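You operate a simulated robot arm through the tools that you are given. There is no shell and no other tool. Be economical: measure what you need, move in short steps, check, and stop when the job is done.

The job below is to be done with a simulated two-armed robot. You get a single attempt, and the scene is never put back.

TASK
Pick up the small white cone from the top of the black-legged table with one hand, pass it to the other hand and put it on the shelf under the starter panel.
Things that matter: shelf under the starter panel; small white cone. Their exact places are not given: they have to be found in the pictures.

The check looks at the end state, three seconds after you hand in, the way a careful person would. Anything else that was tipped, shoved, dropped, spilled or broken makes it a failure.

THE ROBOT
Two 6-joint arms with two-finger parallel grippers on one trunk, on a base that drives. Base frame: it is fixed to the floor where the robot stands at the start and does not move with it; the origin is under the middle of the robot, x ahead of it, y to its left, z up; the surface under the hand at the start is at about z = 0.82. Units: m, degrees, N and s.
The left shoulder is at the start at [-0.096, 0.177, 0.781], the right one opposite. With the tool pointing down near the work surface each hand reaches from about 0.1 to 0.7 m from the robot's upright axis, wherever it stands, measured 20 degrees to its own side. Places, roughly: shelf under the starter panel (42x22 cm) [1.54, 0.72, 0.42]; small white cone (6x6x13 cm) [0.5, 0.1, 0.9]. Payload 1.57 kg a hand.
Tool frame (each hand has its own): the origin (TCP) lies between the finger pads and is the grasp point; the fingertips stand 0.03 m ahead of it; z points along the fingers, y is the line along which they close. Largest opening 0.08 m; finger width 0.017, thickness 0.012; the body of the gripper, 0.04 by 0.082 m, starts 0.08 m behind the TCP.
Orientation is that of the tool frame in the base frame, as a unit quaternion [x, y, z, w]. With the fingers straight down and closing along the base's y, the tool's x points along the base's -x, its y along +y and its z along -z.

THE INTERFACE
- The arms move only by the tool step_arm. It takes "left_deltas", "right_deltas" or both (then of equal length, played together; a hand with none holds still); each is a list of rows, each a list of 7 numbers: the shift along the tool's x, y, z in m, then the turn, a rotation vector about the tool's x, y, z in degrees, then the finger opening in m, from 0 to 0.08. In form: [[dx, dy, dz, ax, ay, az, gripper], ...]. A call has 1 to 12 rows; each row is the pose to reach, as a shift and turn from the pose commanded when the call began, along the tool's axes at that moment. Each row takes 0.2 s and may step no farther than 0.05 m and 8.6 degrees from the row before; otherwise, or with a gripper value out of range, the whole call is refused. A pose out of reach is approached as far as the arm can. The call stops where the force on the tool passes 40 N (or 10 N more than at its start, if that is more) or the arm is blocked; 0.2 s more then pass. Each finger travels about 0.072 m/s and halts on what it meets, pressing with about 40 N; the grip force reading is that of the motor and also rises with nothing between the fingers. The clock runs only during rows and for 0.2 s after the last one: add rows that repeat a pose to give the fingers time. The reply holds the time, the measured pose of the TCP, the force on the tool along the base axes, the opening and the grip force, in the units named above and with some noise, with the torque about the TCP (base axes, N m) and any sound that the robot's microphone picked up.
- Cameras (640 x 400 px; columns grow to the right, rows downward): "scene" is now at [0.043, 0.0037, 1.5123]; the picture's right is [0.05, -1.00, 0.00], its down [-0.67, -0.03, -0.74] and it looks along [0.74, 0.04, -0.67] (base axes); focal length 254 px, centre (320, 200). "left" rides on the left gripper at [0.072, 0.007, -0.122] in its tool frame; the picture's right is [-0.09, 1.00, 0.00], its down [-0.84, -0.08, -0.54] and it looks along [-0.54, -0.05, 0.84] (tool axes); focal length 238 px, centre (320, 200). "right" rides on the right gripper at [0.072, -0.007, -0.122] in its tool frame; the picture's right is [0.09, 1.00, 0.00], its down [-0.84, 0.08, -0.54] and it looks along [-0.54, 0.05, 0.84] (tool axes); focal length 238 px, centre (320, 200).
- get_image(camera): a new picture of that camera. The clock stands still meanwhile.
- raise_lower(by): slides the trunk up (or, below 0, down) by that many m; the arms and the scene camera ride with it, the base frame stays. It gives what a move gives, with no picture.
- base_move(legs): drives the robot by 1 to 6 legs, each [ahead, left, turn to the left] in m, m and degrees, along the robot's own axes; the way and the turn of a leg run together, so that a leg with both is an arc; at most 1.5 m and 180 degrees a leg. The arms and the cameras ride along, it lands a little off, and it stops where it bumps. It gives what a move gives.
- head_to(pan, tilt): turns the head with the scene camera to pan (to the left, within 143 degrees either way) and tilt (down, from -29 to 69), counted from straight ahead of the robot. It gives what a move gives.
- measure_at(camera, pixels): for up to 12 pixels [column, row] of the newest picture of that camera ("zoom" is the newest enlarged one), the place [x, y, z] in the base frame of the surface seen there, good to about 0.002 m. The clock stands still meanwhile.
- inspect(camera, box): a new picture of the part [left, top, right, bottom] of that camera's present view, enlarged. The clock stands still meanwhile.
- hand_in(): hands the job in; it is judged then, once.

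Go step by step. Measure first, check grasps and placings, and put right what went wrong. The budget is 80 turns and 70 pictures, counting those below and the enlarged ones. Unless the task says otherwise, let go and move clear before handing in, and close with one line.

The tools are called as name(argument=value, ...) on one line, values as JSON. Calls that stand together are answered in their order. step_arm: Moves the arms, as the interface text tells. Its arguments: {"type":"object","properties":{"left_deltas":{"type":"array","items":{"type":"array","items":{"type":"number"}}},"right_deltas":{"type":"array","items":{"type":"array","items":{"type":"number"}}}},"required":[]} The other tools are called the same way: raise_lower (by) slides the trunk up or down; base_move (legs) drives the base; head_to (pan, tilt) turns the head that bears the scene camera; get_image (camera) takes a picture; measure_at (camera, pixels) gives the place of the surface under pixels of a picture; inspect (camera, box) takes an enlarged picture of a part of a camera's view; hand_in () hands the job in.

At the start:

```text
time_s: 0.0
left_position: [0.4332, 0.2677, 1.1238]
left_tool_rot: [0.001, 1.0, -0.001, 0.0]
left_ft_force: [0.1, -0.3, 0.1]
left_wrist_torque: [0.02, -0.01, -0.02]
left_grip_width: 0.08
left_finger_force: 0.1
right_position: [0.3976, -0.1163, 1.0823]
right_tool_rot: [0.001, 1.0, 0.0, 0.0]
right_ft_force: [0.1, 0.3, -0.7]
right_wrist_torque: [-0.01, 0.01, -0.03]
right_grip_width: 0.0798
right_finger_force: 0.1
trunk travel left (down, up): [-0.225, 0.103]
robot x, y, heading: [0.0004, 0.0022, 0.3]
head pan, tilt: [2.9, 42.2]
```

scene: 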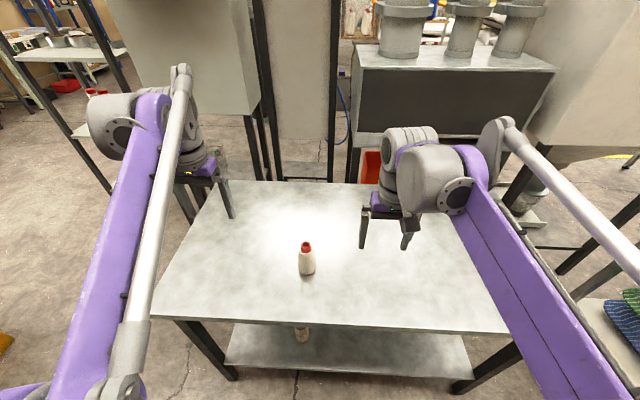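
right: 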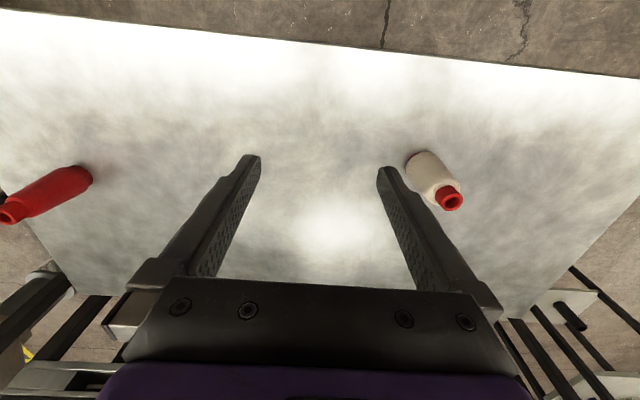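
left: 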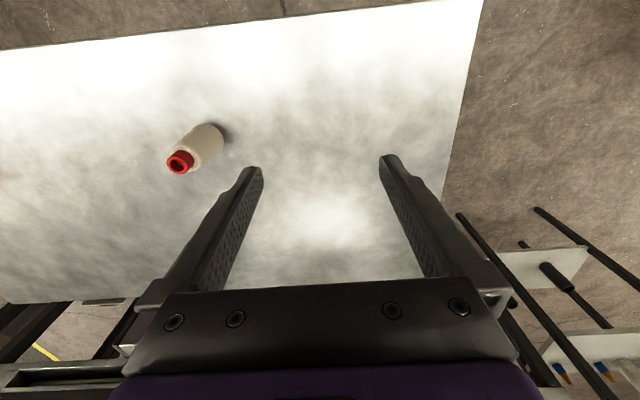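

The white cone with its red tip is at about (307,258) in the scene view. I'll measure it and turn the head left to look for the starter panel shelf.

measure_at(camera="scene", pixels=[[306, 243], [307, 258], [307, 270], [307, 278], [300, 262], [314, 262], [180, 310], [500, 325], [220, 185], [350, 190]])

measure_at(camera="right", pixels=[[12, 213], [60, 185], [450, 200], [432, 175], [565, 275]])

head_to(pan=28, tilt=30)

get_image(camera="scene")

```text
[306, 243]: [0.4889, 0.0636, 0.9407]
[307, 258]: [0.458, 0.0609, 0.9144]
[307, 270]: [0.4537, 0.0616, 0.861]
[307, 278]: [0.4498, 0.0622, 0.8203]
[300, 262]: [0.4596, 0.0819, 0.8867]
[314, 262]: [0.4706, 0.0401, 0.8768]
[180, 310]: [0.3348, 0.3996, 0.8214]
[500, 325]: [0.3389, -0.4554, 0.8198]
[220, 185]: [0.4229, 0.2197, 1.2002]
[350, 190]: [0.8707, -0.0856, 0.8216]
```

```text
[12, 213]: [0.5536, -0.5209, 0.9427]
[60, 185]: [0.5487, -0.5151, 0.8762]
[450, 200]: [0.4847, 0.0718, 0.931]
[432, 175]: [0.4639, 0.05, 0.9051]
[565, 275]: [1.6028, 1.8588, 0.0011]
```

```text
time_s: 0.9
left_position: [0.4352, 0.2685, 1.1233]
left_tool_rot: [0.0, 1.0, 0.0, 0.0]
left_ft_force: [0.1, 1.0, -0.2]
left_wrist_torque: [0.0, 0.01, 0.02]
left_grip_width: 0.0806
left_finger_force: 0.0
right_position: [0.397, -0.1155, 1.0826]
right_tool_rot: [0.0, 1.0, 0.0, -0.001]
right_ft_force: [0.8, -0.7, 0.2]
right_wrist_torque: [-0.01, -0.02, -0.02]
right_grip_width: 0.0799
right_finger_force: 0.1
trunk travel left (down, up): [-0.225, 0.103]
robot x, y, heading: [0.0007, -0.0022, -0.1]
head pan, tilt: [28.0, 30.0]
```

```text
66 pictures are left
```

scene: 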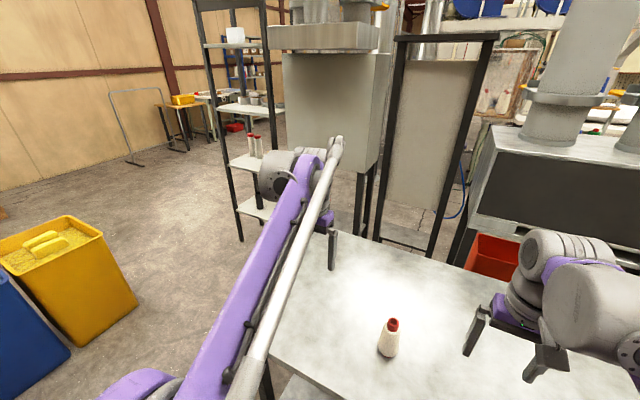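

The likely panel is the grey box at (330,110) with legs below, and there's a rack at (250,150). I'll measure these to match the shelf place [1.54,0.72,0.42].

measure_at(camera="scene", pixels=[[330, 110], [375, 200], [345, 200], [250, 107], [245, 162], [250, 205], [430, 120], [400, 236], [300, 70], [372, 235], [335, 220], [255, 145]])

inspect(camera="scene", box=[180, 0, 500, 260])

```text
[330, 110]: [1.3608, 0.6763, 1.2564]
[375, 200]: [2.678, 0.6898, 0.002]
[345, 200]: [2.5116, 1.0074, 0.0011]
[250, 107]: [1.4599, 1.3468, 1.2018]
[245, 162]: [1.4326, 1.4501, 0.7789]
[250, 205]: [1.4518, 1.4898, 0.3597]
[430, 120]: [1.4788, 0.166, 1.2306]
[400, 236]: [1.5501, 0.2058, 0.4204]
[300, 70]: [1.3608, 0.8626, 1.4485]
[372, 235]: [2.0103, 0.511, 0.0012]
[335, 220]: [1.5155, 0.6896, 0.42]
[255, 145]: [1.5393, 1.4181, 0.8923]
```

```text
1.54 times, centred on (340, 130) of scene
```

zoom: 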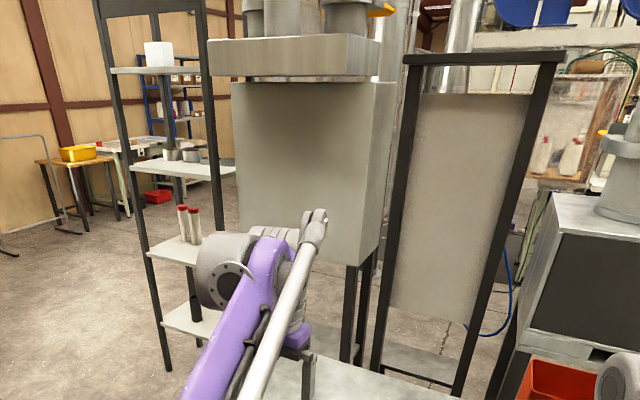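

The left grey box's shelf, (335,220) → [1.516,0.690,0.420], is the target. The cone axis is at about (0.48,0.061), spanning z 0.82–0.95. I'll move the right hand above the cone and the left hand aside.

step_arm(right_deltas=[[-0.02, 0.044, 0, 0, 0, 0, 0.08], [-0.041, 0.088, 0, 0, 0, 0, 0.08], [-0.062, 0.132, 0, 0, 0, 0, 0.08], [-0.083, 0.1765, 0, 0, 0, 0, 0.08], [-0.083, 0.1765, 0, 0, 0, 0, 0.08]], left_deltas=[[0, 0.03, 0, 0, 0, 0, 0.08], [0, 0.06, 0, 0, 0, 0, 0.08], [0, 0.09, 0, 0, 0, 0, 0.08], [0, 0.12, 0, 0, 0, 0, 0.08], [0, 0.12, 0, 0, 0, 0, 0.08]])

get_image(camera="right")

```text
time_s: 2.1
left_position: [0.4317, 0.3857, 1.1251]
left_tool_rot: [0.0, 1.0, 0.001, 0.0]
left_ft_force: [0.3, 0.1, -0.2]
left_wrist_torque: [0.03, -0.01, 0.02]
left_grip_width: 0.0802
left_finger_force: 0.1
right_position: [0.48, 0.0604, 1.0848]
right_tool_rot: [0.0, 1.0, 0.0, 0.0]
right_ft_force: [-0.4, -1.0, 0.3]
right_wrist_torque: [0.0, -0.01, 0.03]
right_grip_width: 0.0801
right_finger_force: 0.1
trunk travel left (down, up): [-0.225, 0.103]
robot x, y, heading: [-0.0013, -0.0018, 0.3]
head pan, tilt: [28.0, 30.0]
```

```text
64 pictures are left
```

right: 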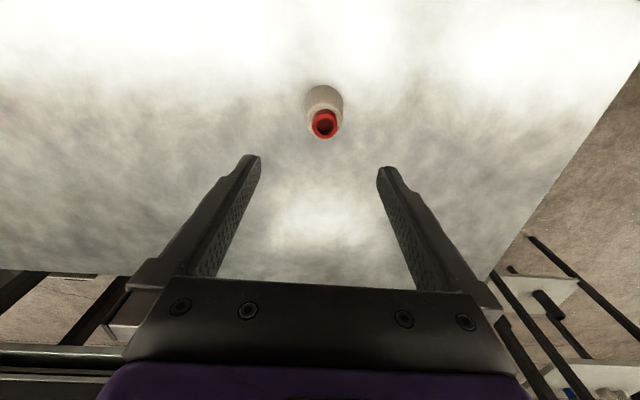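

The cone is centred between the fingers at (324,125), but I want to confirm its axis from this view before I go down.

measure_at(camera="right", pixels=[[313, 122], [336, 122], [324, 112], [324, 138], [324, 125], [308, 105], [341, 105], [322, 88]])

inspect(camera="right", box=[280, 70, 370, 150])

```text
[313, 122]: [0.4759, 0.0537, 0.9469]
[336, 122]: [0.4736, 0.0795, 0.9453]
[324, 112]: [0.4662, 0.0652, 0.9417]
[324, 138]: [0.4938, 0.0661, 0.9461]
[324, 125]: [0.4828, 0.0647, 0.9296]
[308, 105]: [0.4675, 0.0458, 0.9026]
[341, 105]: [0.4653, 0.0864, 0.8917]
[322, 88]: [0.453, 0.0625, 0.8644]
```

```text
5.00 times, centred on (325, 110) of right
```

zoom: 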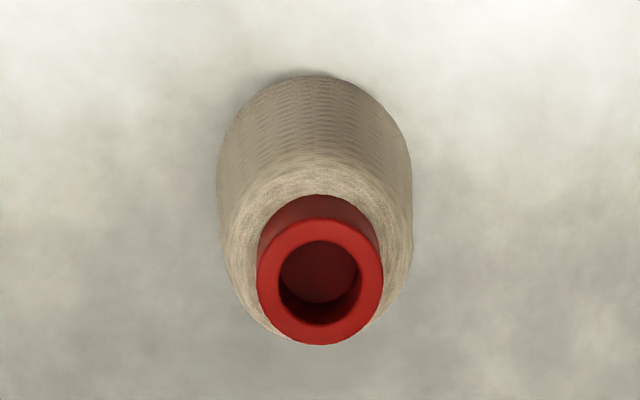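

The tip is centred at about (0.480,0.066). I'll go down to TCP z≈0.907 with a small y correction, then close.

step_arm(right_deltas=[[0, 0.004, 0.045, 0, 0, 0, 0.08], [0, 0.004, 0.09, 0, 0, 0, 0.08], [0, 0.004, 0.13, 0, 0, 0, 0.08], [0, 0.004, 0.16, 0, 0, 0, 0.08], [0, 0.004, 0.178, 0, 0, 0, 0.08], [0, 0.004, 0.178, 0, 0, 0, 0.08]])

get_image(camera="right")

```text
time_s: 3.5
left_position: [0.4334, 0.3869, 1.1242]
left_tool_rot: [0.0, 1.0, -0.001, 0.0]
left_ft_force: [0.1, 0.4, 0.0]
left_wrist_torque: [0.01, 0.02, -0.01]
left_grip_width: 0.0801
left_finger_force: 0.0
right_position: [0.4804, 0.0666, 0.9049]
right_tool_rot: [0.0, 1.0, 0.0, 0.0]
right_ft_force: [-0.5, -0.2, 0.0]
right_wrist_torque: [0.02, -0.02, 0.02]
right_grip_width: 0.0797
right_finger_force: 0.1
trunk travel left (down, up): [-0.225, 0.103]
robot x, y, heading: [0.0003, -0.0011, 0.1]
head pan, tilt: [28.0, 30.0]
```

```text
62 pictures are left
```

right: 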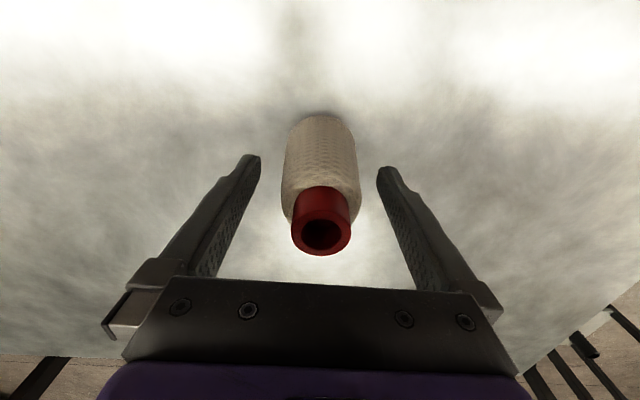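

The cone sits centrally between the fingers at (320,200). I'll close on it.

step_arm(right_deltas=[[0, 0, 0, 0, 0, 0, 0.05], [0, 0, 0, 0, 0, 0, 0.03], [0, 0, 0, 0, 0, 0, 0.03], [0, 0, 0, 0, 0, 0, 0.03], [0, 0, 0, 0, 0, 0, 0.03]])

get_image(camera="right")

```text
time_s: 4.7
left_position: [0.434, 0.388, 1.1243]
left_tool_rot: [0.0, 1.0, 0.0, 0.0]
left_ft_force: [-0.6, -0.1, -1.3]
left_wrist_torque: [0.01, -0.04, 0.03]
left_grip_width: 0.0801
left_finger_force: 0.1
right_position: [0.4818, 0.0664, 0.9055]
right_tool_rot: [0.0, 1.0, 0.0, -0.001]
right_ft_force: [-0.1, 0.1, -0.6]
right_wrist_torque: [-0.03, 0.01, 0.0]
right_grip_width: 0.0461
right_finger_force: 40.1
trunk travel left (down, up): [-0.225, 0.103]
robot x, y, heading: [-0.0004, 0.0016, 0.1]
head pan, tilt: [28.0, 30.0]
```

```text
61 pictures are left
```

right: 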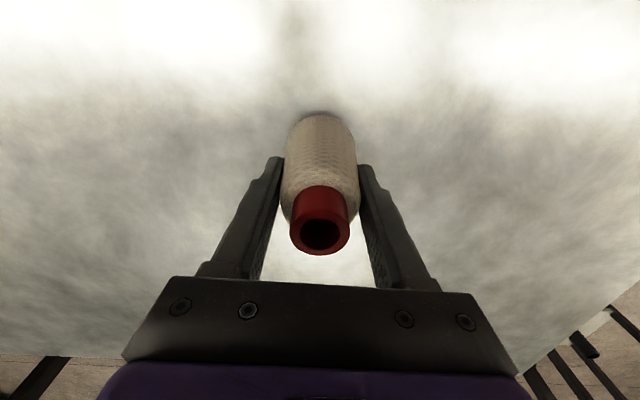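

The grip reads 0.046 m at 40 N. I'll lift straight up and yaw the right hand, while the left hand yaws toward its handover direction.

step_arm(right_deltas=[[0, 0, -0.03, 0, 0, 0, 0.03], [0, 0, -0.06, 0, 0, 0, 0.03], [0, 0, -0.1, 0, 0, -7.5, 0.03], [0, 0, -0.14, 0, 0, -15, 0.03], [0, 0, -0.18, 0, 0, -22.5, 0.03], [0, 0, -0.18, 0, 0, -30, 0.03], [0, 0, -0.18, 0, 0, -37.5, 0.03], [0, 0, -0.18, 0, 0, -45, 0.03], [0, 0, -0.18, 0, 0, -45, 0.03]], left_deltas=[[0, 0, 0, 0, 0, 7.5, 0.08], [0, 0, 0, 0, 0, 15, 0.08], [0, 0, 0, 0, 0, 22.5, 0.08], [0, 0, 0, 0, 0, 30, 0.08], [0, 0, 0, 0, 0, 37.5, 0.08], [0, 0, 0, 0, 0, 45, 0.08], [0, 0, 0, 0, 0, 45, 0.08], [0, 0, 0, 0, 0, 45, 0.08], [0, 0, 0, 0, 0, 45, 0.08]])

step_arm(left_deltas=[[0, 0, 0, 0, -8, 0, 0.08], [0, 0, 0, 0, -16, 0, 0.08], [0, 0, 0, 0, -24, 0, 0.08], [0, 0, 0, 0, -32, 0, 0.08], [0, 0, 0, 0, -40, 0, 0.08], [0, 0, 0, 0, -48, 0, 0.08], [0, 0, 0, 0, -56, 0, 0.08], [0, 0, 0, 0, -64, 0, 0.08], [0, 0, 0, 0, -70, 0, 0.08], [0, 0, 0, 0, -70, 0, 0.08]])

head_to(pan=10, tilt=35)

get_image(camera="scene")

get_image(camera="left")

```text
time_s: 6.7
left_position: [0.4344, 0.3869, 1.1238]
left_tool_rot: [0.383, 0.924, 0.0, 0.0]
left_ft_force: [-0.2, 0.2, 0.7]
left_wrist_torque: [0.04, 0.03, 0.01]
left_grip_width: 0.08
left_finger_force: 0.1
right_position: [0.4807, 0.0662, 1.084]
right_tool_rot: [-0.383, 0.924, 0.0, -0.001]
right_ft_force: [0.3, -0.2, -1.7]
right_wrist_torque: [-0.01, -0.01, 0.0]
right_grip_width: 0.0459
right_finger_force: 40.2
trunk travel left (down, up): [-0.225, 0.103]
robot x, y, heading: [0.0004, 0.0015, -0.1]
head pan, tilt: [28.0, 30.0]
```

```text
time_s: 8.9
left_position: [0.4337, 0.3873, 1.1233]
left_tool_rot: [0.313, 0.756, -0.219, 0.531]
left_ft_force: [-0.2, -0.7, 0.9]
left_wrist_torque: [0.0, 0.02, -0.01]
left_grip_width: 0.0797
left_finger_force: 0.0
right_position: [0.4799, 0.0651, 1.0851]
right_tool_rot: [-0.383, 0.924, 0.0, 0.001]
right_ft_force: [-0.2, 0.1, -1.3]
right_wrist_torque: [-0.01, 0.0, 0.0]
right_grip_width: 0.0458
right_finger_force: 39.7
trunk travel left (down, up): [-0.225, 0.103]
robot x, y, heading: [-0.0021, -0.0031, 0.0]
head pan, tilt: [28.0, 30.0]
```

```text
time_s: 9.7
left_position: [0.434, 0.3886, 1.1229]
left_tool_rot: [0.313, 0.756, -0.22, 0.53]
left_ft_force: [-0.1, 0.5, -1.1]
left_wrist_torque: [0.02, 0.03, 0.01]
left_grip_width: 0.0799
left_finger_force: 0.0
right_position: [0.48, 0.065, 1.0845]
right_tool_rot: [-0.383, 0.924, 0.0, 0.0]
right_ft_force: [0.1, -0.5, -1.2]
right_wrist_torque: [0.0, 0.0, 0.0]
right_grip_width: 0.0457
right_finger_force: 39.9
trunk travel left (down, up): [-0.225, 0.103]
robot x, y, heading: [0.0001, 0.0035, 0.0]
head pan, tilt: [10.0, 35.0]
```

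```text
60 pictures are left
```

scene: 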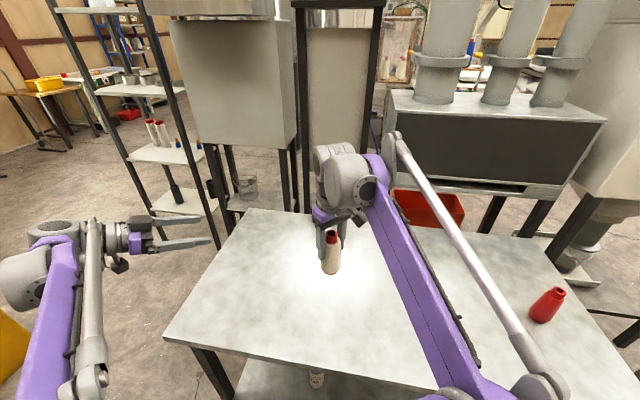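

```text
59 pictures are left
```

left: 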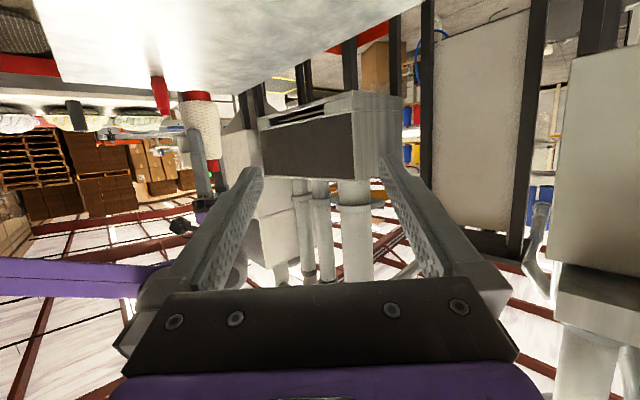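

The cone hangs upright in the right hand, at (330,250) in the scene and (200,120) in the left view. The left hand is now tilted toward it. I'll measure the cone's ends and the target shelf area.

measure_at(camera="left", pixels=[[197, 92], [197, 97], [200, 104], [200, 115], [203, 130], [182, 117], [219, 117], [213, 163]])

measure_at(camera="scene", pixels=[[246, 180], [246, 200], [235, 206], [255, 206], [215, 188], [232, 198], [226, 150], [290, 150], [298, 200], [275, 195], [215, 135], [280, 205]])

inspect(camera="scene", box=[170, 120, 310, 220])

inspect(camera="left", box=[150, 60, 270, 190])

```text
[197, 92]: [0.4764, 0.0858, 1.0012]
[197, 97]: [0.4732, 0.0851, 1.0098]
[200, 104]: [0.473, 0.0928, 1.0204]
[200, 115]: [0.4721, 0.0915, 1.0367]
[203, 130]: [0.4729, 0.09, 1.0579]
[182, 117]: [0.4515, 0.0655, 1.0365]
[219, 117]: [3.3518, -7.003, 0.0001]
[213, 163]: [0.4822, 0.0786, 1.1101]
```

```text
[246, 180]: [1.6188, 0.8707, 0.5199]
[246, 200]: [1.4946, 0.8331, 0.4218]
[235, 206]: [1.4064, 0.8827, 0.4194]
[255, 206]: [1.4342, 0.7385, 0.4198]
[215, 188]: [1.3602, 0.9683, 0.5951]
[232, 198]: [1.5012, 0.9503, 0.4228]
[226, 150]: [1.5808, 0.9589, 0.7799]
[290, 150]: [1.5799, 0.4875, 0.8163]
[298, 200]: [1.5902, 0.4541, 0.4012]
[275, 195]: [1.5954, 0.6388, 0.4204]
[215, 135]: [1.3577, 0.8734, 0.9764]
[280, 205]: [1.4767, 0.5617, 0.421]
```

```text
4.00 times, centred on (240, 170) of scene
```

zoom: 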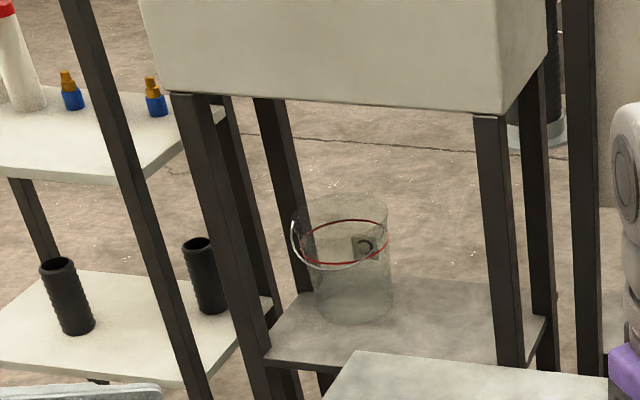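

```text
3.08 times, centred on (210, 125) of left
```

zoom: 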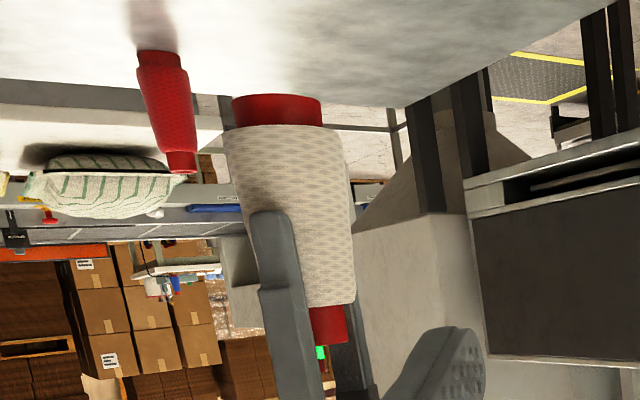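

The cone's bottom is at z 1.000 with its axis near (0.480,0.066). The target shelf (z 0.42, x≈1.40–1.65) holds a clear bucket at its left end, and its right half is free. I'll bring the left hand to a pre-grasp 11 cm short of the cone.

step_arm(left_deltas=[[-0.0005, -0.0325, 0.0277, 0, 0, 0, 0.08], [-0.001, -0.065, 0.0553, 0, 0, 0, 0.08], [-0.0015, -0.0975, 0.083, 0, 0, 0, 0.08], [-0.002, -0.13, 0.1107, 0, 0, 0, 0.08], [-0.0025, -0.1625, 0.1383, 0, 0, 0, 0.08], [-0.003, -0.195, 0.166, 0, 0, 0, 0.08], [-0.003, -0.195, 0.166, 0, 0, 0, 0.08]])

get_image(camera="left")

get_image(camera="scene")

```text
time_s: 11.3
left_position: [0.4065, 0.1398, 1.0686]
left_tool_rot: [0.314, 0.757, -0.22, 0.529]
left_ft_force: [-0.6, -0.4, -0.1]
left_wrist_torque: [-0.01, 0.0, -0.04]
left_grip_width: 0.08
left_finger_force: 0.0
right_position: [0.4805, 0.0664, 1.0851]
right_tool_rot: [-0.384, 0.924, 0.001, 0.0]
right_ft_force: [0.9, -0.2, -1.0]
right_wrist_torque: [-0.03, -0.03, 0.02]
right_grip_width: 0.0457
right_finger_force: 39.8
trunk travel left (down, up): [-0.225, 0.103]
robot x, y, heading: [0.0001, 0.0015, -0.1]
head pan, tilt: [10.0, 35.0]
```

```text
56 pictures are left
```

left: 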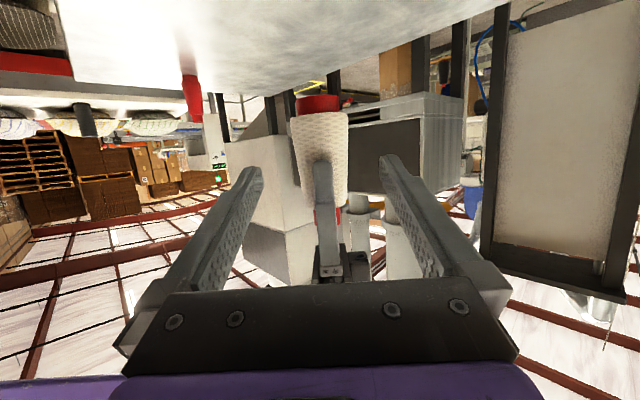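

```text
55 pictures are left
```

scene: 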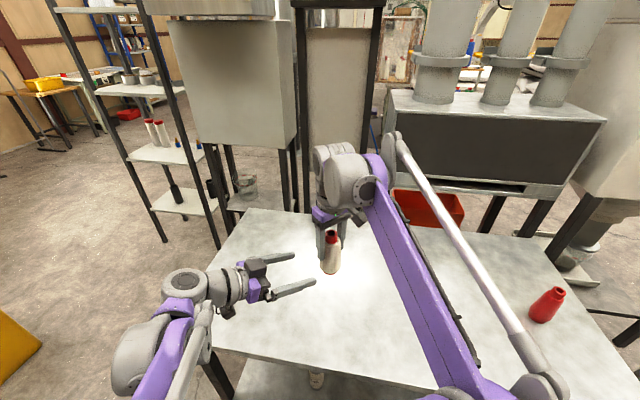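

The cone (320,150) lies midway between the left fingers, with the right finger aligned between them. I'll advance 11 cm along the fingers, staying open.

step_arm(left_deltas=[[0, 0, 0.03, 0, 0, 0, 0.08], [0, 0, 0.055, 0, 0, 0, 0.08], [0, 0, 0.08, 0, 0, 0, 0.08], [0, 0, 0.1, 0, 0, 0, 0.08], [0, 0, 0.11, 0, 0, 0, 0.08], [0, 0, 0.11, 0, 0, 0, 0.08]])

get_image(camera="left")

inspect(camera="scene", box=[250, 190, 410, 290])

```text
time_s: 12.7
left_position: [0.4795, 0.0652, 1.0305]
left_tool_rot: [0.313, 0.757, -0.219, 0.53]
left_ft_force: [-0.7, 1.1, 0.2]
left_wrist_torque: [0.0, -0.01, 0.01]
left_grip_width: 0.0798
left_finger_force: 0.0
right_position: [0.48, 0.0657, 1.0843]
right_tool_rot: [-0.382, 0.924, 0.0, 0.0]
right_ft_force: [0.0, 0.4, -1.4]
right_wrist_torque: [0.0, 0.0, -0.03]
right_grip_width: 0.0458
right_finger_force: 39.6
trunk travel left (down, up): [-0.225, 0.103]
robot x, y, heading: [-0.0016, 0.0043, 0.0]
head pan, tilt: [10.0, 35.0]
```

```text
54 pictures are left
```

left: 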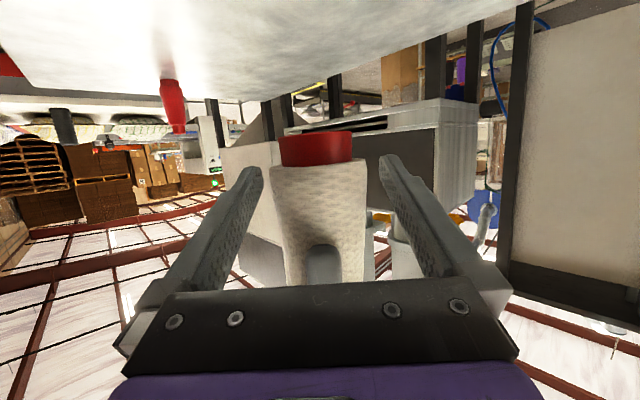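

```text
4.00 times, centred on (330, 240) of scene
```

zoom: 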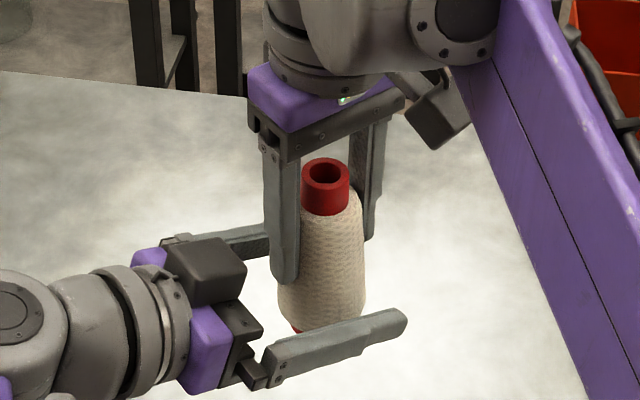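

The left fingers straddle the cone's lower body (320,210). I'll close the left hand.

step_arm(left_deltas=[[0, 0, 0, 0, 0, 0, 0.06], [0, 0, 0, 0, 0, 0, 0.04], [0, 0, 0, 0, 0, 0, 0.04], [0, 0, 0, 0, 0, 0, 0.04], [0, 0, 0, 0, 0, 0, 0.04]])

get_image(camera="left")

```text
time_s: 13.9
left_position: [0.4806, 0.0665, 1.0323]
left_tool_rot: [0.314, 0.757, -0.219, 0.53]
left_ft_force: [-1.3, -3.1, -0.7]
left_wrist_torque: [0.01, 0.01, 0.03]
left_grip_width: 0.0509
left_finger_force: 39.9
right_position: [0.4796, 0.0649, 1.0853]
right_tool_rot: [-0.383, 0.924, 0.001, 0.0]
right_ft_force: [2.2, 2.9, 0.3]
right_wrist_torque: [0.16, -0.14, -0.08]
right_grip_width: 0.0459
right_finger_force: 40.1
trunk travel left (down, up): [-0.225, 0.103]
robot x, y, heading: [0.0022, 0.0013, -0.1]
head pan, tilt: [10.0, 35.0]
```

```text
52 pictures are left
```

left: 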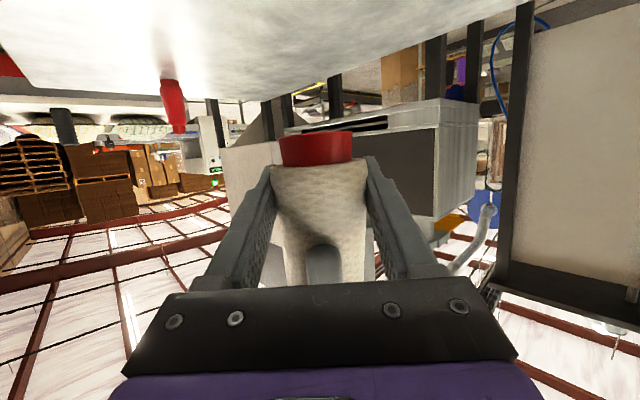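

Both hands hold the cone (left width 0.051 at 40 N). I'll open the right hand, wait, then withdraw it straight up.

step_arm(right_deltas=[[0, 0, 0, 0, 0, 0, 0.06], [0, 0, 0, 0, 0, 0, 0.08], [0, 0, 0, 0, 0, 0, 0.08], [0, 0, 0, 0, 0, 0, 0.08], [0, 0, -0.04, 0, 0, 0, 0.08], [0, 0, -0.08, 0, 0, 0, 0.08], [0, 0, -0.12, 0, 0, 0, 0.08], [0, 0, -0.12, 0, 0, 0, 0.08]])

get_image(camera="scene")

```text
time_s: 15.7
left_position: [0.4801, 0.0647, 1.0311]
left_tool_rot: [0.313, 0.757, -0.22, 0.53]
left_ft_force: [-0.2, 1.3, 0.3]
left_wrist_torque: [0.02, 0.03, 0.02]
left_grip_width: 0.0506
left_finger_force: 39.9
right_position: [0.4493, 0.0508, 1.1722]
right_tool_rot: [-0.383, 0.924, 0.0, 0.0]
right_ft_force: [-0.1, 1.3, 0.7]
right_wrist_torque: [0.01, 0.01, -0.02]
right_grip_width: 0.0799
right_finger_force: 0.0
right hand out of reach, approached as far as the arm can: row 6, 7, 8
trunk travel left (down, up): [-0.225, 0.103]
robot x, y, heading: [0.0003, 0.0019, -0.1]
head pan, tilt: [10.0, 35.0]
```

```text
51 pictures are left
```

scene: 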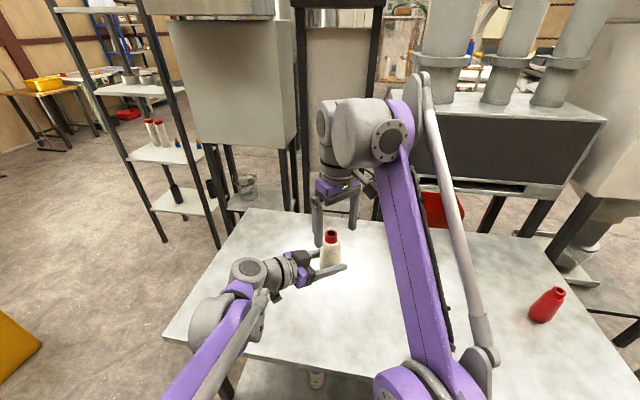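

The handover worked: the cone is in the left hand and the right hand is clear above it. I'll slide the right hand off sideways, toward the robot's right and back, and look left for driving obstacles.

step_arm(right_deltas=[[0.04, 0, 0, 0, 0, 0, 0.08], [0.08, 0, 0, 0, 0, 0, 0.08], [0.12, 0, 0, 0, 0, 0, 0.08], [0.16, 0, 0, 0, 0, 0, 0.08], [0.2, 0, 0, 0, 0, 0, 0.08], [0.24, 0, 0, 0, 0, 0, 0.08], [0.24, 0, 0, 0, 0, 0, 0.08]])

measure_at(camera="scene", pixels=[[247, 212], [168, 338], [12, 370], [150, 212], [215, 240], [280, 208]])

head_to(pan=60, tilt=35)

get_image(camera="scene")

```text
time_s: 17.3
left_position: [0.4806, 0.0662, 1.0316]
left_tool_rot: [0.313, 0.757, -0.22, 0.53]
left_ft_force: [0.4, 0.6, 0.7]
left_wrist_torque: [0.0, 0.03, -0.01]
left_grip_width: 0.051
left_finger_force: 39.9
right_position: [0.279, -0.1165, 1.1718]
right_tool_rot: [-0.382, 0.924, -0.001, 0.0]
right_ft_force: [-0.1, 0.4, 0.4]
right_wrist_torque: [0.01, -0.02, 0.03]
right_grip_width: 0.0803
right_finger_force: 0.0
trunk travel left (down, up): [-0.225, 0.103]
robot x, y, heading: [0.0028, 0.0003, 0.1]
head pan, tilt: [10.0, 35.0]
```

```text
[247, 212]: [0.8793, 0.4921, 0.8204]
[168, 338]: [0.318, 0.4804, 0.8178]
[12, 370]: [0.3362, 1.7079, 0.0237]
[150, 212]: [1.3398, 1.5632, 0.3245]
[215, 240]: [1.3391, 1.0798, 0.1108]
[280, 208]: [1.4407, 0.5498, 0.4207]
```

```text
time_s: 18.5
left_position: [0.4799, 0.0652, 1.0316]
left_tool_rot: [0.314, 0.756, -0.22, 0.531]
left_ft_force: [0.0, -0.2, 0.3]
left_wrist_torque: [0.0, 0.0, -0.01]
left_grip_width: 0.0511
left_finger_force: 39.6
right_position: [0.2779, -0.1171, 1.1703]
right_tool_rot: [-0.383, 0.924, 0.0, 0.0]
right_ft_force: [0.0, -0.8, 0.4]
right_wrist_torque: [0.02, 0.01, -0.03]
right_grip_width: 0.0803
right_finger_force: 0.1
trunk travel left (down, up): [-0.225, 0.103]
robot x, y, heading: [0.0014, 0.0025, 0.2]
head pan, tilt: [60.0, 35.0]
```

```text
50 pictures are left
```

scene: 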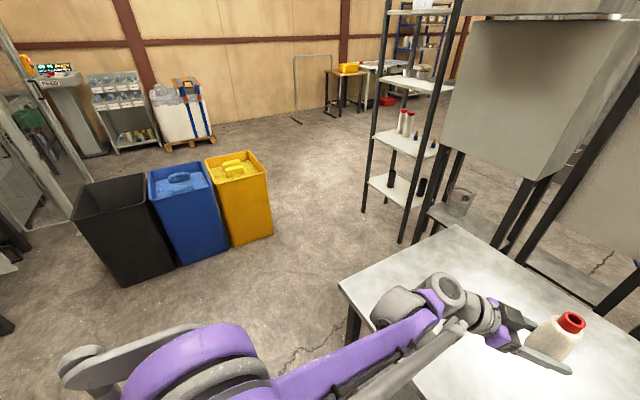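

The path to the left passes the bins at (240,220). I'll measure their position and look behind before backing up.

measure_at(camera="scene", pixels=[[232, 246], [272, 236], [182, 262], [122, 284], [262, 155], [400, 240], [340, 340]])

head_to(pan=140, tilt=45)

get_image(camera="scene")

```text
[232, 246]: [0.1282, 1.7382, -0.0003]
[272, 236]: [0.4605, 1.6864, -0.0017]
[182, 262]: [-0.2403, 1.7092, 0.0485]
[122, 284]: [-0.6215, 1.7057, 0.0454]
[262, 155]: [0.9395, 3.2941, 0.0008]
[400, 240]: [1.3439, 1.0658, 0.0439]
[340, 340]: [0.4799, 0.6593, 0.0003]
```

```text
time_s: 20.0
left_position: [0.48, 0.0659, 1.0324]
left_tool_rot: [0.314, 0.756, -0.22, 0.53]
left_ft_force: [-1.0, 0.7, -1.0]
left_wrist_torque: [-0.02, 0.0, -0.01]
left_grip_width: 0.0508
left_finger_force: 40.5
right_position: [0.2782, -0.1181, 1.1718]
right_tool_rot: [-0.383, 0.924, 0.001, 0.0]
right_ft_force: [0.2, -0.4, -0.6]
right_wrist_torque: [0.01, -0.06, 0.04]
right_grip_width: 0.0802
right_finger_force: 0.2
trunk travel left (down, up): [-0.225, 0.103]
robot x, y, heading: [0.0008, -0.0014, -0.1]
head pan, tilt: [140.0, 45.0]
```

```text
49 pictures are left
```

scene: 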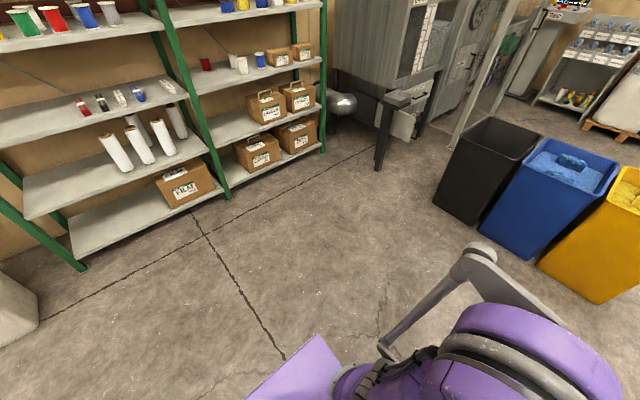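

There's clear floor behind, and the bins' front is at y≈1.69. I'll drive back, left, then forward alongside the table.

base_move(legs=[[-0.3, 0, 0], [0, 0.93, 0]])

head_to(pan=-5, tilt=35)

get_image(camera="scene")

```text
time_s: 30.1
left_position: [0.1756, 0.9869, 1.0306]
left_tool_rot: [0.312, 0.758, -0.218, 0.53]
left_ft_force: [-0.4, 0.4, -0.6]
left_wrist_torque: [0.02, 0.0, 0.01]
left_grip_width: 0.0505
left_finger_force: 39.4
right_position: [-0.0242, 0.8016, 1.1728]
right_tool_rot: [-0.385, 0.923, 0.0, 0.0]
right_ft_force: [0.7, 0.2, 0.0]
right_wrist_torque: [0.0, 0.01, 0.0]
right_grip_width: 0.0799
right_finger_force: 0.0
trunk travel left (down, up): [-0.225, 0.103]
robot x, y, heading: [-0.3032, 0.9188, -0.0]
head pan, tilt: [140.0, 45.0]
```

```text
time_s: 32.4
left_position: [0.1764, 0.9867, 1.0325]
left_tool_rot: [0.313, 0.757, -0.219, 0.53]
left_ft_force: [-0.1, 0.0, -0.7]
left_wrist_torque: [0.01, 0.01, -0.02]
left_grip_width: 0.0507
left_finger_force: 39.9
right_position: [-0.0241, 0.8024, 1.172]
right_tool_rot: [-0.385, 0.923, 0.0, 0.0]
right_ft_force: [-0.2, 0.2, 1.2]
right_wrist_torque: [0.0, 0.02, 0.0]
right_grip_width: 0.08
right_finger_force: 0.1
trunk travel left (down, up): [-0.225, 0.103]
robot x, y, heading: [-0.2997, 0.9193, 0.3]
head pan, tilt: [-5.0, 35.0]
```

```text
48 pictures are left
```

scene: 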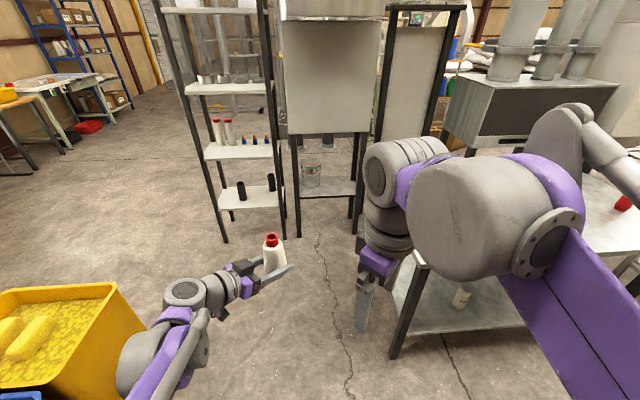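

The path forward is clear. I'll drive ahead to x≈0.5, then lower the trunk.

base_move(legs=[[0.8, 0, 0]])

raise_lower(by=-0.2)

get_image(camera="scene")

```text
time_s: 36.7
left_position: [0.9836, 1.0006, 1.0311]
left_tool_rot: [0.307, 0.759, -0.215, 0.532]
left_ft_force: [0.5, 0.0, 0.3]
left_wrist_torque: [0.01, 0.01, 0.02]
left_grip_width: 0.0508
left_finger_force: 40.3
right_position: [0.7856, 0.8133, 1.1706]
right_tool_rot: [-0.39, 0.921, -0.001, 0.0]
right_ft_force: [-0.3, 0.2, 0.2]
right_wrist_torque: [0.04, 0.02, 0.01]
right_grip_width: 0.08
right_finger_force: 0.1
trunk travel left (down, up): [-0.225, 0.103]
robot x, y, heading: [0.5057, 0.9256, 1.0]
head pan, tilt: [-5.0, 35.0]
```

```text
time_s: 38.9
left_position: [0.9842, 0.9999, 0.8319]
left_tool_rot: [0.308, 0.759, -0.216, 0.532]
left_ft_force: [-0.3, 0.1, 0.3]
left_wrist_torque: [0.02, -0.04, 0.0]
left_grip_width: 0.0508
left_finger_force: 40.1
right_position: [0.784, 0.813, 0.9724]
right_tool_rot: [-0.389, 0.921, 0.0, 0.0]
right_ft_force: [1.0, 0.1, -0.3]
right_wrist_torque: [0.04, 0.01, 0.01]
right_grip_width: 0.08
right_finger_force: 0.0
trunk travel left (down, up): [-0.025, 0.303]
robot x, y, heading: [0.5071, 0.9267, 0.8]
head pan, tilt: [-5.0, 35.0]
```

```text
47 pictures are left
```

scene: 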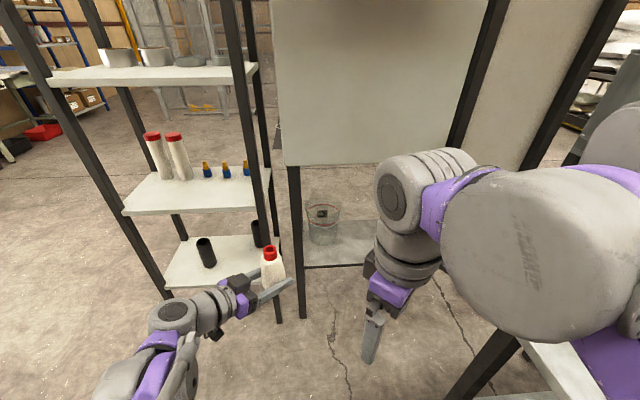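

The shelf with the bucket is at (335,240), and the panel's bottom edge is near row 163. I'll yaw the left hand to point straight ahead, pull the right arm back, and measure.

measure_at(camera="scene", pixels=[[340, 162], [290, 164], [310, 262], [360, 262], [340, 207], [307, 212], [325, 243], [345, 240], [360, 225], [297, 250], [240, 280]])

step_arm(left_deltas=[[0, 0, 0, -7.05, 0, -2.57, 0.04], [0, 0, 0, -14.1, 0, -5.13, 0.04], [0, 0, 0, -21.15, 0, -7.7, 0.04], [0, 0, 0, -28.2, 0, -10.26, 0.04], [0, 0, 0, -35.25, 0, -12.83, 0.04], [0, 0, 0, -42.3, 0, -15.4, 0.04], [0, 0, 0, -42.3, 0, -15.4, 0.04]], right_deltas=[[0.02, 0, 0, 0, 0, 0, 0.06], [0.04, 0, 0, 0, 0, 0, 0.04], [0.06, 0, 0, 0, 0, 0, 0.02], [0.08, 0, 0, 0, 0, 0, 0.01], [0.1, 0, 0, 0, 0, 0, 0.01], [0.12, 0, 0, 0, 0, 0, 0.01], [0.12, 0, 0, 0, 0, 0, 0.01]])

get_image(camera="scene")

get_image(camera="left")

```text
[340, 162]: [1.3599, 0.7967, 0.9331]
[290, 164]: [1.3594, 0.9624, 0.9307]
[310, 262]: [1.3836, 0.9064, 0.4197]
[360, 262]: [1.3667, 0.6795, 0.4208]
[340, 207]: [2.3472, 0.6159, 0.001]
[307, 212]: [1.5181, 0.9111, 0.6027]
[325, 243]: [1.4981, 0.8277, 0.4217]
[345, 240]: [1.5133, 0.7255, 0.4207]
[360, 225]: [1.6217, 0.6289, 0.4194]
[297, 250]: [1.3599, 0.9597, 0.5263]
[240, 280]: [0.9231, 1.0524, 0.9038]
```

```text
time_s: 40.5
left_position: [0.9821, 0.9982, 0.8302]
left_tool_rot: [-0.011, 0.823, -0.002, 0.568]
left_ft_force: [0.6, 0.4, 0.3]
left_wrist_torque: [-0.03, 0.12, -0.05]
left_grip_width: 0.0505
left_finger_force: 40.5
left hand out of reach, approached as far as the arm can: row 5, 6
right_position: [0.7012, 0.7262, 0.9722]
right_tool_rot: [-0.39, 0.921, 0.0, 0.0]
right_ft_force: [-0.4, 0.2, 0.1]
right_wrist_torque: [0.01, -0.01, 0.01]
right_grip_width: 0.0102
right_finger_force: 0.1
trunk travel left (down, up): [-0.025, 0.303]
robot x, y, heading: [0.5067, 0.921, 0.9]
head pan, tilt: [-5.0, 35.0]
```

```text
46 pictures are left
```

scene: 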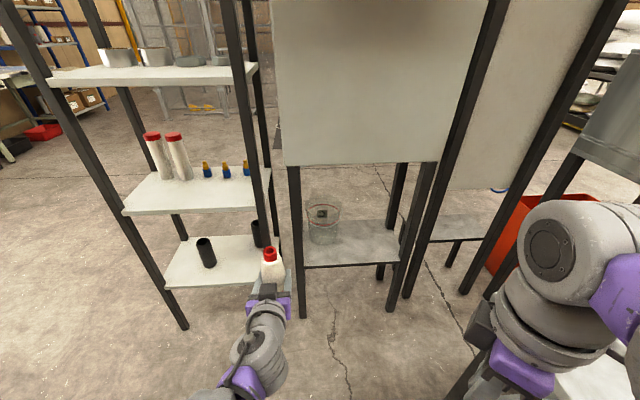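

```text
45 pictures are left
```

left: 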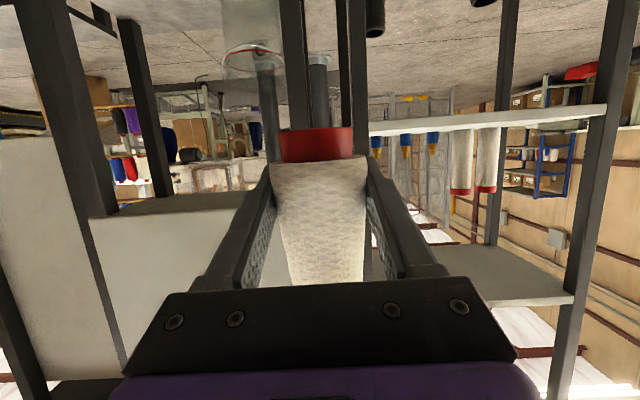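

The left hand points ahead with the cone upright. The shelf is clear to the right of the bucket (325,225), its front edge is at x≈1.37, the panel bottom is at z 0.93, and the front legs are at x 1.36. I need the base's footprint for the approach, so I'll look down.

head_to(pan=0, tilt=69)

measure_at(camera="scene", pixels=[[392, 262], [387, 300], [405, 240], [400, 225], [330, 225], [425, 170]])

get_image(camera="scene")

```text
time_s: 41.5
left_position: [0.9822, 0.999, 0.8289]
left_tool_rot: [-0.013, 0.823, -0.002, 0.567]
left_ft_force: [0.1, -0.3, -0.5]
left_wrist_torque: [-0.03, -0.01, -0.03]
left_grip_width: 0.0508
left_finger_force: 39.7
right_position: [0.7014, 0.727, 0.9705]
right_tool_rot: [-0.39, 0.921, 0.0, 0.0]
right_ft_force: [0.2, 0.1, -0.7]
right_wrist_torque: [-0.01, -0.03, 0.01]
right_grip_width: 0.0097
right_finger_force: 0.1
trunk travel left (down, up): [-0.025, 0.303]
robot x, y, heading: [0.5044, 0.9264, 1.2]
head pan, tilt: [0.0, 68.8]
```

```text
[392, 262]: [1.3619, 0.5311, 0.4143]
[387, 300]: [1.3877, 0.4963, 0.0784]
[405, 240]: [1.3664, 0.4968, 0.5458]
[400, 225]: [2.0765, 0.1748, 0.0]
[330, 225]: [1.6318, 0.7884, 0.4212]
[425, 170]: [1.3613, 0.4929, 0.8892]
```

```text
44 pictures are left
```

scene: 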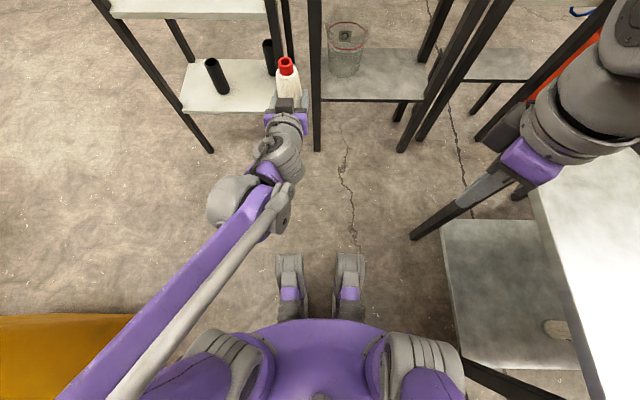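

There are two grey feet ahead of the body at (290,270) and (350,270). I'll measure them to get the footprint.

measure_at(camera="scene", pixels=[[290, 258], [348, 258], [280, 285], [362, 285], [320, 330], [260, 335], [450, 350], [215, 350], [230, 190], [215, 215]])

```text
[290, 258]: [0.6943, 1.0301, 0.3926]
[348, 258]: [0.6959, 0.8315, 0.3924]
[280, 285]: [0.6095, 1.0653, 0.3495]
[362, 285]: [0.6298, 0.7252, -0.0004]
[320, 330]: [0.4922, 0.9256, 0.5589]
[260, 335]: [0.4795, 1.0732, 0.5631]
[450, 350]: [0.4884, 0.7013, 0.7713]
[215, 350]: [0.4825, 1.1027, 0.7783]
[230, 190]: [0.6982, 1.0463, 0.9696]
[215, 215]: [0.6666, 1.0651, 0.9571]
```

The base is compact, about 0.2 m ahead of its axis. I'll lower the left hand 31 cm straight down to the shelf approach height and check.

step_arm(left_deltas=[[0.0414, 0, 0.0158, 0, 0, 0, 0.04], [0.0827, 0, 0.0316, 0, 0, 0, 0.04], [0.1241, 0, 0.0474, 0, 0, 0, 0.04], [0.1655, 0, 0.0632, 0, 0, 0, 0.04], [0.2069, 0, 0.079, 0, 0, 0, 0.04], [0.2482, 0, 0.0948, 0, 0, 0, 0.04], [0.2896, 0, 0.1106, 0, 0, 0, 0.04], [0.2896, 0, 0.1106, 0, 0, 0, 0.04]])

head_to(pan=-35, tilt=55)

get_image(camera="scene")

get_image(camera="left")

```text
time_s: 43.2
left_position: [1.0008, 0.997, 0.5323]
left_tool_rot: [-0.005, 0.82, 0.004, 0.572]
left_ft_force: [0.2, 0.6, 0.5]
left_wrist_torque: [0.01, 0.0, -0.02]
left_grip_width: 0.0505
left_finger_force: 40.3
left hand out of reach, approached as far as the arm can: row 7, 8
right_position: [0.7018, 0.7266, 0.9709]
right_tool_rot: [-0.389, 0.921, 0.0, 0.0]
right_ft_force: [0.4, 0.1, -0.4]
right_wrist_torque: [0.05, 0.02, -0.01]
right_grip_width: 0.0099
right_finger_force: 0.0
trunk travel left (down, up): [-0.025, 0.303]
robot x, y, heading: [0.5047, 0.9238, 1.0]
head pan, tilt: [0.0, 68.8]
```

```text
time_s: 44.3
left_position: [1.0008, 0.9975, 0.5317]
left_tool_rot: [-0.007, 0.82, 0.005, 0.573]
left_ft_force: [0.4, -0.4, 0.0]
left_wrist_torque: [0.0, -0.01, 0.0]
left_grip_width: 0.0507
left_finger_force: 40.1
right_position: [0.702, 0.7268, 0.9721]
right_tool_rot: [-0.39, 0.921, 0.0, 0.0]
right_ft_force: [-0.5, -0.1, -0.2]
right_wrist_torque: [-0.01, 0.01, -0.03]
right_grip_width: 0.0097
right_finger_force: 0.1
trunk travel left (down, up): [-0.025, 0.303]
robot x, y, heading: [0.5067, 0.9247, 1.3]
head pan, tilt: [-35.0, 55.0]
```

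```text
43 pictures are left
```

scene: 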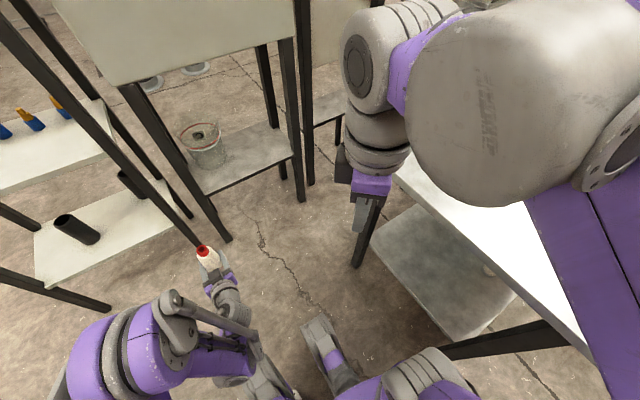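

```text
42 pictures are left
```

left: 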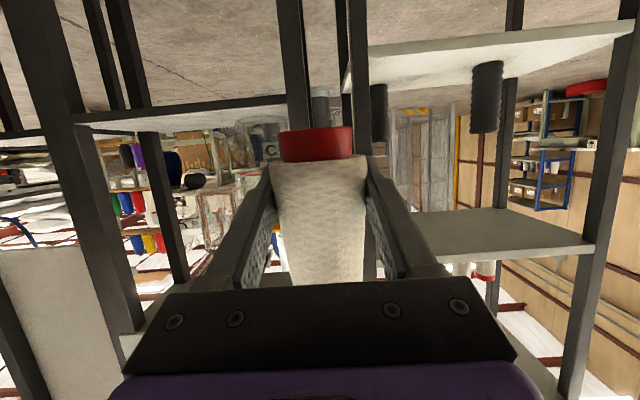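

The arm hit a limit at z 0.532 in this folded posture. I'll test here in free space whether going further forward lets it go lower.

step_arm(left_deltas=[[-0.017, 0, 0.047, 0, 0, 0, 0.04], [-0.028, 0, 0.075, 0, 0, 0, 0.04], [0.01, 0, 0.089, 0, 0, 0, 0.04], [0.0475, 0, 0.1027, 0, 0, 0, 0.04], [0.0475, 0, 0.1027, 0, 0, 0, 0.04]])

raise_lower(by=-0.025)

```text
time_s: 45.5
left_position: [1.0812, 0.9998, 0.4518]
left_tool_rot: [-0.007, 0.819, 0.005, 0.573]
left_ft_force: [0.2, -0.9, -0.1]
left_wrist_torque: [0.02, -0.01, -0.05]
left_grip_width: 0.0507
left_finger_force: 39.8
right_position: [0.7015, 0.7274, 0.9722]
right_tool_rot: [-0.39, 0.921, 0.0, 0.0]
right_ft_force: [0.8, -0.6, -0.3]
right_wrist_torque: [0.0, 0.02, 0.0]
right_grip_width: 0.0101
right_finger_force: 0.0
trunk travel left (down, up): [-0.025, 0.303]
robot x, y, heading: [0.5059, 0.9269, 0.9]
head pan, tilt: [-35.0, 55.0]
```

```text
time_s: 46.2
left_position: [1.0815, 0.9982, 0.4272]
left_tool_rot: [-0.007, 0.819, 0.005, 0.573]
left_ft_force: [0.3, -0.9, -0.1]
left_wrist_torque: [0.0, -0.02, -0.01]
left_grip_width: 0.0503
left_finger_force: 39.3
right_position: [0.7018, 0.7269, 0.9458]
right_tool_rot: [-0.39, 0.921, 0.0, 0.0]
right_ft_force: [0.4, 0.8, -0.1]
right_wrist_torque: [0.0, 0.0, -0.03]
right_grip_width: 0.0099
right_finger_force: 0.0
trunk travel left (down, up): [0.0, 0.328]
robot x, y, heading: [0.5052, 0.9225, 0.6]
head pan, tilt: [-35.0, 55.0]
```

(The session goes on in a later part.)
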